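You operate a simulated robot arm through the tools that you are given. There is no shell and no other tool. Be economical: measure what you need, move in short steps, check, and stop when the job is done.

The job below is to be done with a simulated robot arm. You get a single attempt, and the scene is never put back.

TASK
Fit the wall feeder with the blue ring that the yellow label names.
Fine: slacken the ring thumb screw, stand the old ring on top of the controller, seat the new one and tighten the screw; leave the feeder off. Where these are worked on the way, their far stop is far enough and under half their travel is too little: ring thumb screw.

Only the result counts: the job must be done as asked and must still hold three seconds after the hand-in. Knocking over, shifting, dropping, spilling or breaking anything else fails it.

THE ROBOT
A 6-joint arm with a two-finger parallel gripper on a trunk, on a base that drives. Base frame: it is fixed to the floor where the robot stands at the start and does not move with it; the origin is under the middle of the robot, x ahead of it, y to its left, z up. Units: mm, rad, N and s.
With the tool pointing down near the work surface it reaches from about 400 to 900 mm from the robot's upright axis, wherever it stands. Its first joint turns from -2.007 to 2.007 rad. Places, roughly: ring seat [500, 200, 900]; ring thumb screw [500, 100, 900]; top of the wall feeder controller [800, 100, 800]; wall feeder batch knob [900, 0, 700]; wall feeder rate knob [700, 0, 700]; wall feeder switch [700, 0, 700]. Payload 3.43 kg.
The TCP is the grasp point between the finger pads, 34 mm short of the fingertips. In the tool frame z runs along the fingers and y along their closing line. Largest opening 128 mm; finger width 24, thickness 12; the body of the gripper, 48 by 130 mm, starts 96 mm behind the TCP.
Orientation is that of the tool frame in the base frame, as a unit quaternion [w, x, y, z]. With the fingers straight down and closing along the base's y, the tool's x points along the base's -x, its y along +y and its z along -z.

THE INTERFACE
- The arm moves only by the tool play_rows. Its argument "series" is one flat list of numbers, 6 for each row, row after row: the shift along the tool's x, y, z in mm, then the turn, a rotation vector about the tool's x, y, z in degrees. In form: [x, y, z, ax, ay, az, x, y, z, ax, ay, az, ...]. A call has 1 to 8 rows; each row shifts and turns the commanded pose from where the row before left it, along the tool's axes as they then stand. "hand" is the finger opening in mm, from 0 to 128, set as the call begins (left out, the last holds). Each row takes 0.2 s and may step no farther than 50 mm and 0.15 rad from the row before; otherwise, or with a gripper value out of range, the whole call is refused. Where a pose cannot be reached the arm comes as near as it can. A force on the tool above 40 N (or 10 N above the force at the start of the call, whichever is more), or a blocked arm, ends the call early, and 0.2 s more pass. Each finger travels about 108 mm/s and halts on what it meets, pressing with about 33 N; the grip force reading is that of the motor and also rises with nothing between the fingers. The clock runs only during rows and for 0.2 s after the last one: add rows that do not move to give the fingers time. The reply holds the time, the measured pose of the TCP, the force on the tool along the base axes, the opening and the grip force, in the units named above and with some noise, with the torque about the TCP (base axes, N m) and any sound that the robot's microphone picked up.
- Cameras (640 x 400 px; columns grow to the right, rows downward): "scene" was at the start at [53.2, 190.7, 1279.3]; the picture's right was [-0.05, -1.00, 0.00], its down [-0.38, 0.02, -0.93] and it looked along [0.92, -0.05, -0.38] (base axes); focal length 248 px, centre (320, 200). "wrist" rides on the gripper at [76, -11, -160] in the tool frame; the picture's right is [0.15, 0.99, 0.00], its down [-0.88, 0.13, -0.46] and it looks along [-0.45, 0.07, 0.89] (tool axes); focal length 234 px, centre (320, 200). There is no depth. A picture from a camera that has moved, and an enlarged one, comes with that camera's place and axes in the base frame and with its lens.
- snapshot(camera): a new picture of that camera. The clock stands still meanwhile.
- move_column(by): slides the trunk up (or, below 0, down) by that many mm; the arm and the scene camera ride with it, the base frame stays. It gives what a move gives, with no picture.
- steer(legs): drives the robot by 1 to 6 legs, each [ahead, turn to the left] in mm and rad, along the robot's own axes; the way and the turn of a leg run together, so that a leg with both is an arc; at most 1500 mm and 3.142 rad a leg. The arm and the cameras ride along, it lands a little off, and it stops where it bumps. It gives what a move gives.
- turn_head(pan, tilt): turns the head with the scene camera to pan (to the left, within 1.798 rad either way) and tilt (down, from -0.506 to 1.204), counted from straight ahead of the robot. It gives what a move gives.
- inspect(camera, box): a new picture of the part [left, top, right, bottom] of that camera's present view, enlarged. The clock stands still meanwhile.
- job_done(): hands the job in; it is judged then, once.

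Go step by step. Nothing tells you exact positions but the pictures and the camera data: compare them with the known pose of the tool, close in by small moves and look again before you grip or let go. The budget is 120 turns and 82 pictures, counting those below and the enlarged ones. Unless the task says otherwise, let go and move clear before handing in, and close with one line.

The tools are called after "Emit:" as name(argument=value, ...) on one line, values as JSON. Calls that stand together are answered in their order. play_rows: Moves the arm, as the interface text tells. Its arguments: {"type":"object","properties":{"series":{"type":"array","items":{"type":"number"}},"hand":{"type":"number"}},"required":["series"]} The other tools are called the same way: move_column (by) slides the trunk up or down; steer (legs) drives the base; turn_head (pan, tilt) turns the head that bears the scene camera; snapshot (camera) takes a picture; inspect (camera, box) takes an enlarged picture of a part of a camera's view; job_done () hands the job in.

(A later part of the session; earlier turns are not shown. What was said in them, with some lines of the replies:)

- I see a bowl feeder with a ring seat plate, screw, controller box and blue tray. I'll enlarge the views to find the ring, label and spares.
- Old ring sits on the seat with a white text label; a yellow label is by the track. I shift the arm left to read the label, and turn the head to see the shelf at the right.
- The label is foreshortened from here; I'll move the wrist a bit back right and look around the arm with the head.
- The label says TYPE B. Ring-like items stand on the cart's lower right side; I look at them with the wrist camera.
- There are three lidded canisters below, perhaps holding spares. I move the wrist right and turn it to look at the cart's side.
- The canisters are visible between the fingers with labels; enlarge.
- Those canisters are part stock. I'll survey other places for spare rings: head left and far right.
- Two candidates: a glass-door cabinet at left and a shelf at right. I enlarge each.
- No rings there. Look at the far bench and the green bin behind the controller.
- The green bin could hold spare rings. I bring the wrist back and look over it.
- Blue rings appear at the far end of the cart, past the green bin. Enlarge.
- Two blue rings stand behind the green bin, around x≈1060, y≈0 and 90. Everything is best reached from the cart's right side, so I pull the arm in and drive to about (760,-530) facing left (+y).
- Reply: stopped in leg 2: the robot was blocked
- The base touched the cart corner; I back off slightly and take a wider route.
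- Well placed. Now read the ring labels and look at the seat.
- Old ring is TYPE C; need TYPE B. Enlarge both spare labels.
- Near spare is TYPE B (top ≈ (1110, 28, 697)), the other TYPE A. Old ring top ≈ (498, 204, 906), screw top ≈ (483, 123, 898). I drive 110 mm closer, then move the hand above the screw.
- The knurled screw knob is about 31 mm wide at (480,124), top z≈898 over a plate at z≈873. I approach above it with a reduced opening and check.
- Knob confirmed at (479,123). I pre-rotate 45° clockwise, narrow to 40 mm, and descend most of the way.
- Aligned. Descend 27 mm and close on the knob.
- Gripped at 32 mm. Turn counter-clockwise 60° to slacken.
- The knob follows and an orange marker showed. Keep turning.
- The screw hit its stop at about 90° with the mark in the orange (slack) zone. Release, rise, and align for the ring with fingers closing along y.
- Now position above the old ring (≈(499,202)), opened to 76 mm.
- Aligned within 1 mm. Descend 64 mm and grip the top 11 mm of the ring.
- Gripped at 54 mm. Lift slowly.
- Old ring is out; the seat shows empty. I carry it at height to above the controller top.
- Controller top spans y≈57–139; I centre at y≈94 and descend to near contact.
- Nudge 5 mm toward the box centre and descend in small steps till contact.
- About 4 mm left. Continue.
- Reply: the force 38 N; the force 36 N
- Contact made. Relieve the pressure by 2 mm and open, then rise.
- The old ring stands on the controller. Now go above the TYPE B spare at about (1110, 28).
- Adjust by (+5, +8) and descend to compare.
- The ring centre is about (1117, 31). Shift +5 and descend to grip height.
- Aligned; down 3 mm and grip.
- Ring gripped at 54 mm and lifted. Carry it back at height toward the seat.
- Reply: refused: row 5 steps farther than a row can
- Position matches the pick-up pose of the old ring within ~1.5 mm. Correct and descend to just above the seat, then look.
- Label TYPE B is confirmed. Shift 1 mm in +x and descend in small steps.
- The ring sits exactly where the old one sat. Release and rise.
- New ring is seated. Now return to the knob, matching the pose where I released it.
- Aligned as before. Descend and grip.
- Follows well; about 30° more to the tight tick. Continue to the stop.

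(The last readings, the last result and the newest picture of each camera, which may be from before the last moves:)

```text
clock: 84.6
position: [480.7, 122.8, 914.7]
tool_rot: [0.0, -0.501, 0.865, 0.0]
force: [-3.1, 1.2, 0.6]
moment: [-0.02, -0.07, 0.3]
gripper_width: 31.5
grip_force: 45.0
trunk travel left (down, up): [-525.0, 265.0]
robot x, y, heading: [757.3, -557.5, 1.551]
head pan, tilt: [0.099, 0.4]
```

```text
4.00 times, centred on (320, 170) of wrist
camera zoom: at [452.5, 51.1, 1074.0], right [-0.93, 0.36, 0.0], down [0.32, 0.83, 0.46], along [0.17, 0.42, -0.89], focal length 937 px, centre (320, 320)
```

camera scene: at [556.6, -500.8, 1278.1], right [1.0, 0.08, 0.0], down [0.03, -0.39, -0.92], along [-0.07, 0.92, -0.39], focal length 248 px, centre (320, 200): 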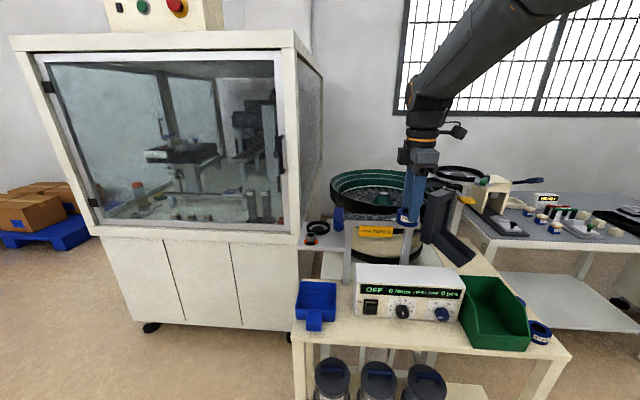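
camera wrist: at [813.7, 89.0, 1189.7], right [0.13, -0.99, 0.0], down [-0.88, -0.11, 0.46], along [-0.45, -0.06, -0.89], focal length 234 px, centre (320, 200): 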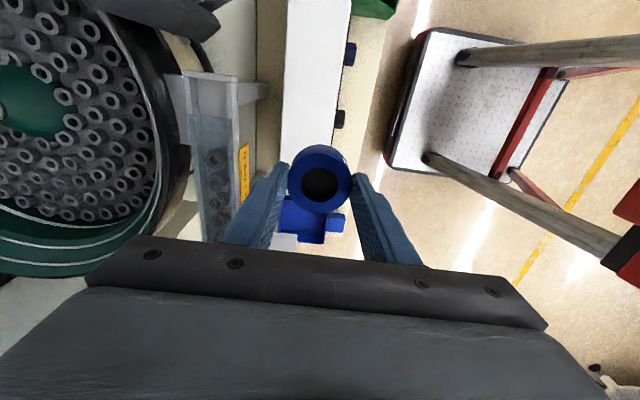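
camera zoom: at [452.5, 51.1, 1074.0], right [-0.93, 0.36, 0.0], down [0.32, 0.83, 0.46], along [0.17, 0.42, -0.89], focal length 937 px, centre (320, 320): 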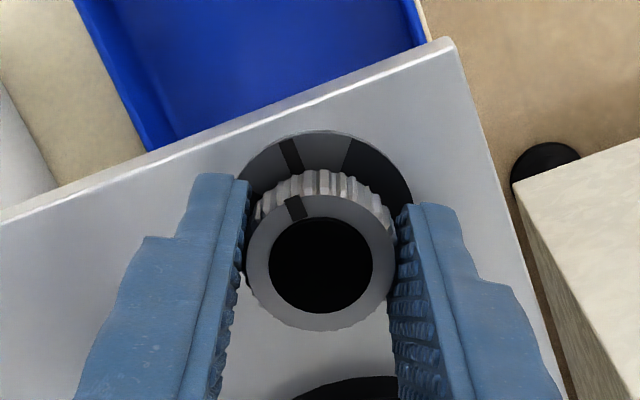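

The mark is back at the tight tick with the stop torque felt. Release, rise and check everything.

Emit:
play_rows(hand=40, series=[0, 0, 0, 0, 0, 0, 0, 0, -20, 0, 0, 0, 0, 0, -40, 0, 0, 0, 0, 0, -50, 0, 0, 0, 0, 0, -50, 0, 0, 0, 30, 0, 0, 0, 0, 0, 30, 0, 0, 0, 0, 0, 30, 0, 0, 0, 0, 0])

Emit:
inspect(camera="scene", box=[260, 190, 380, 270])

Emit:
snapshot(camera="scene")

Emit:
snapshot(camera="wrist")

```text
clock: 86.4
position: [435.5, 45.1, 1073.3]
tool_rot: [0.0, -0.502, 0.865, -0.001]
force: [0.0, 0.4, -0.1]
moment: [-0.04, 0.04, 0.0]
gripper_width: 39.9
grip_force: 0.0
trunk travel left (down, up): [-525.0, 265.0]
robot x, y, heading: [760.6, -560.2, 1.548]
head pan, tilt: [0.099, 0.4]
```

```text
5.00 times, centred on (320, 230) of scene
camera zoom: at [557.0, -500.5, 1278.1], right [1.0, 0.08, 0.0], down [0.03, -0.39, -0.92], along [-0.07, 0.92, -0.39], focal length 1238 px, centre (320, 50)
```

zoom: 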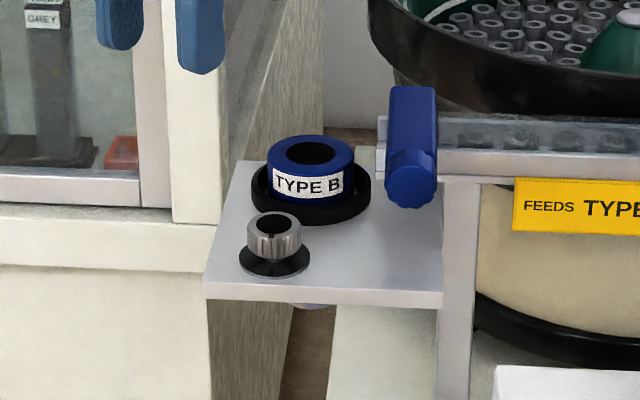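

```text
9 pictures are left
camera scene: at [557.0, -500.5, 1278.1], right [1.0, 0.08, 0.0], down [0.03, -0.39, -0.92], along [-0.07, 0.92, -0.39], focal length 248 px, centre (320, 200)
```

scene: 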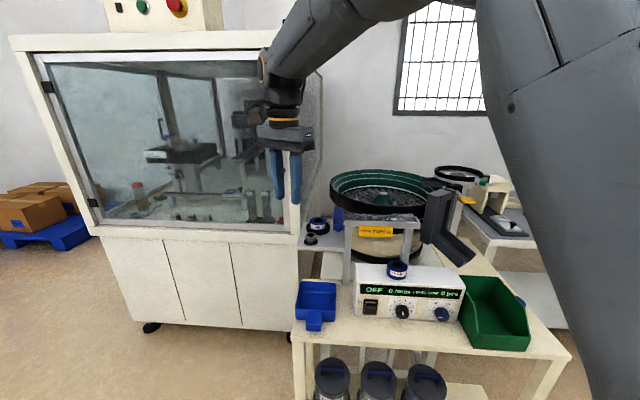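

```text
8 pictures are left
camera wrist: at [407.7, -27.1, 1233.3], right [-0.93, 0.36, 0.0], down [0.32, 0.83, 0.45], along [0.17, 0.42, -0.89], focal length 234 px, centre (320, 200)
```

wrist: 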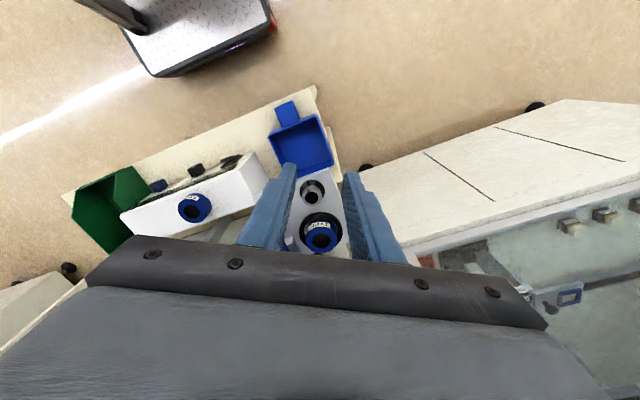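

TYPE B is seated, the screw is tight with no orange showing, the old TYPE C ring stands on the controller and the feeder reads OFF. The arm is clear, so I hand in.

Emit:
job_done()

```text
The job is handed in.
```

The feeder now holds the TYPE B ring with its thumb screw tightened, the old TYPE C ring stands on top of the controller, the feeder is off, and the job is handed in; on the way round, the base bumped something, most likely the cart's corner, and later pictures showed nothing knocked over or out of place.
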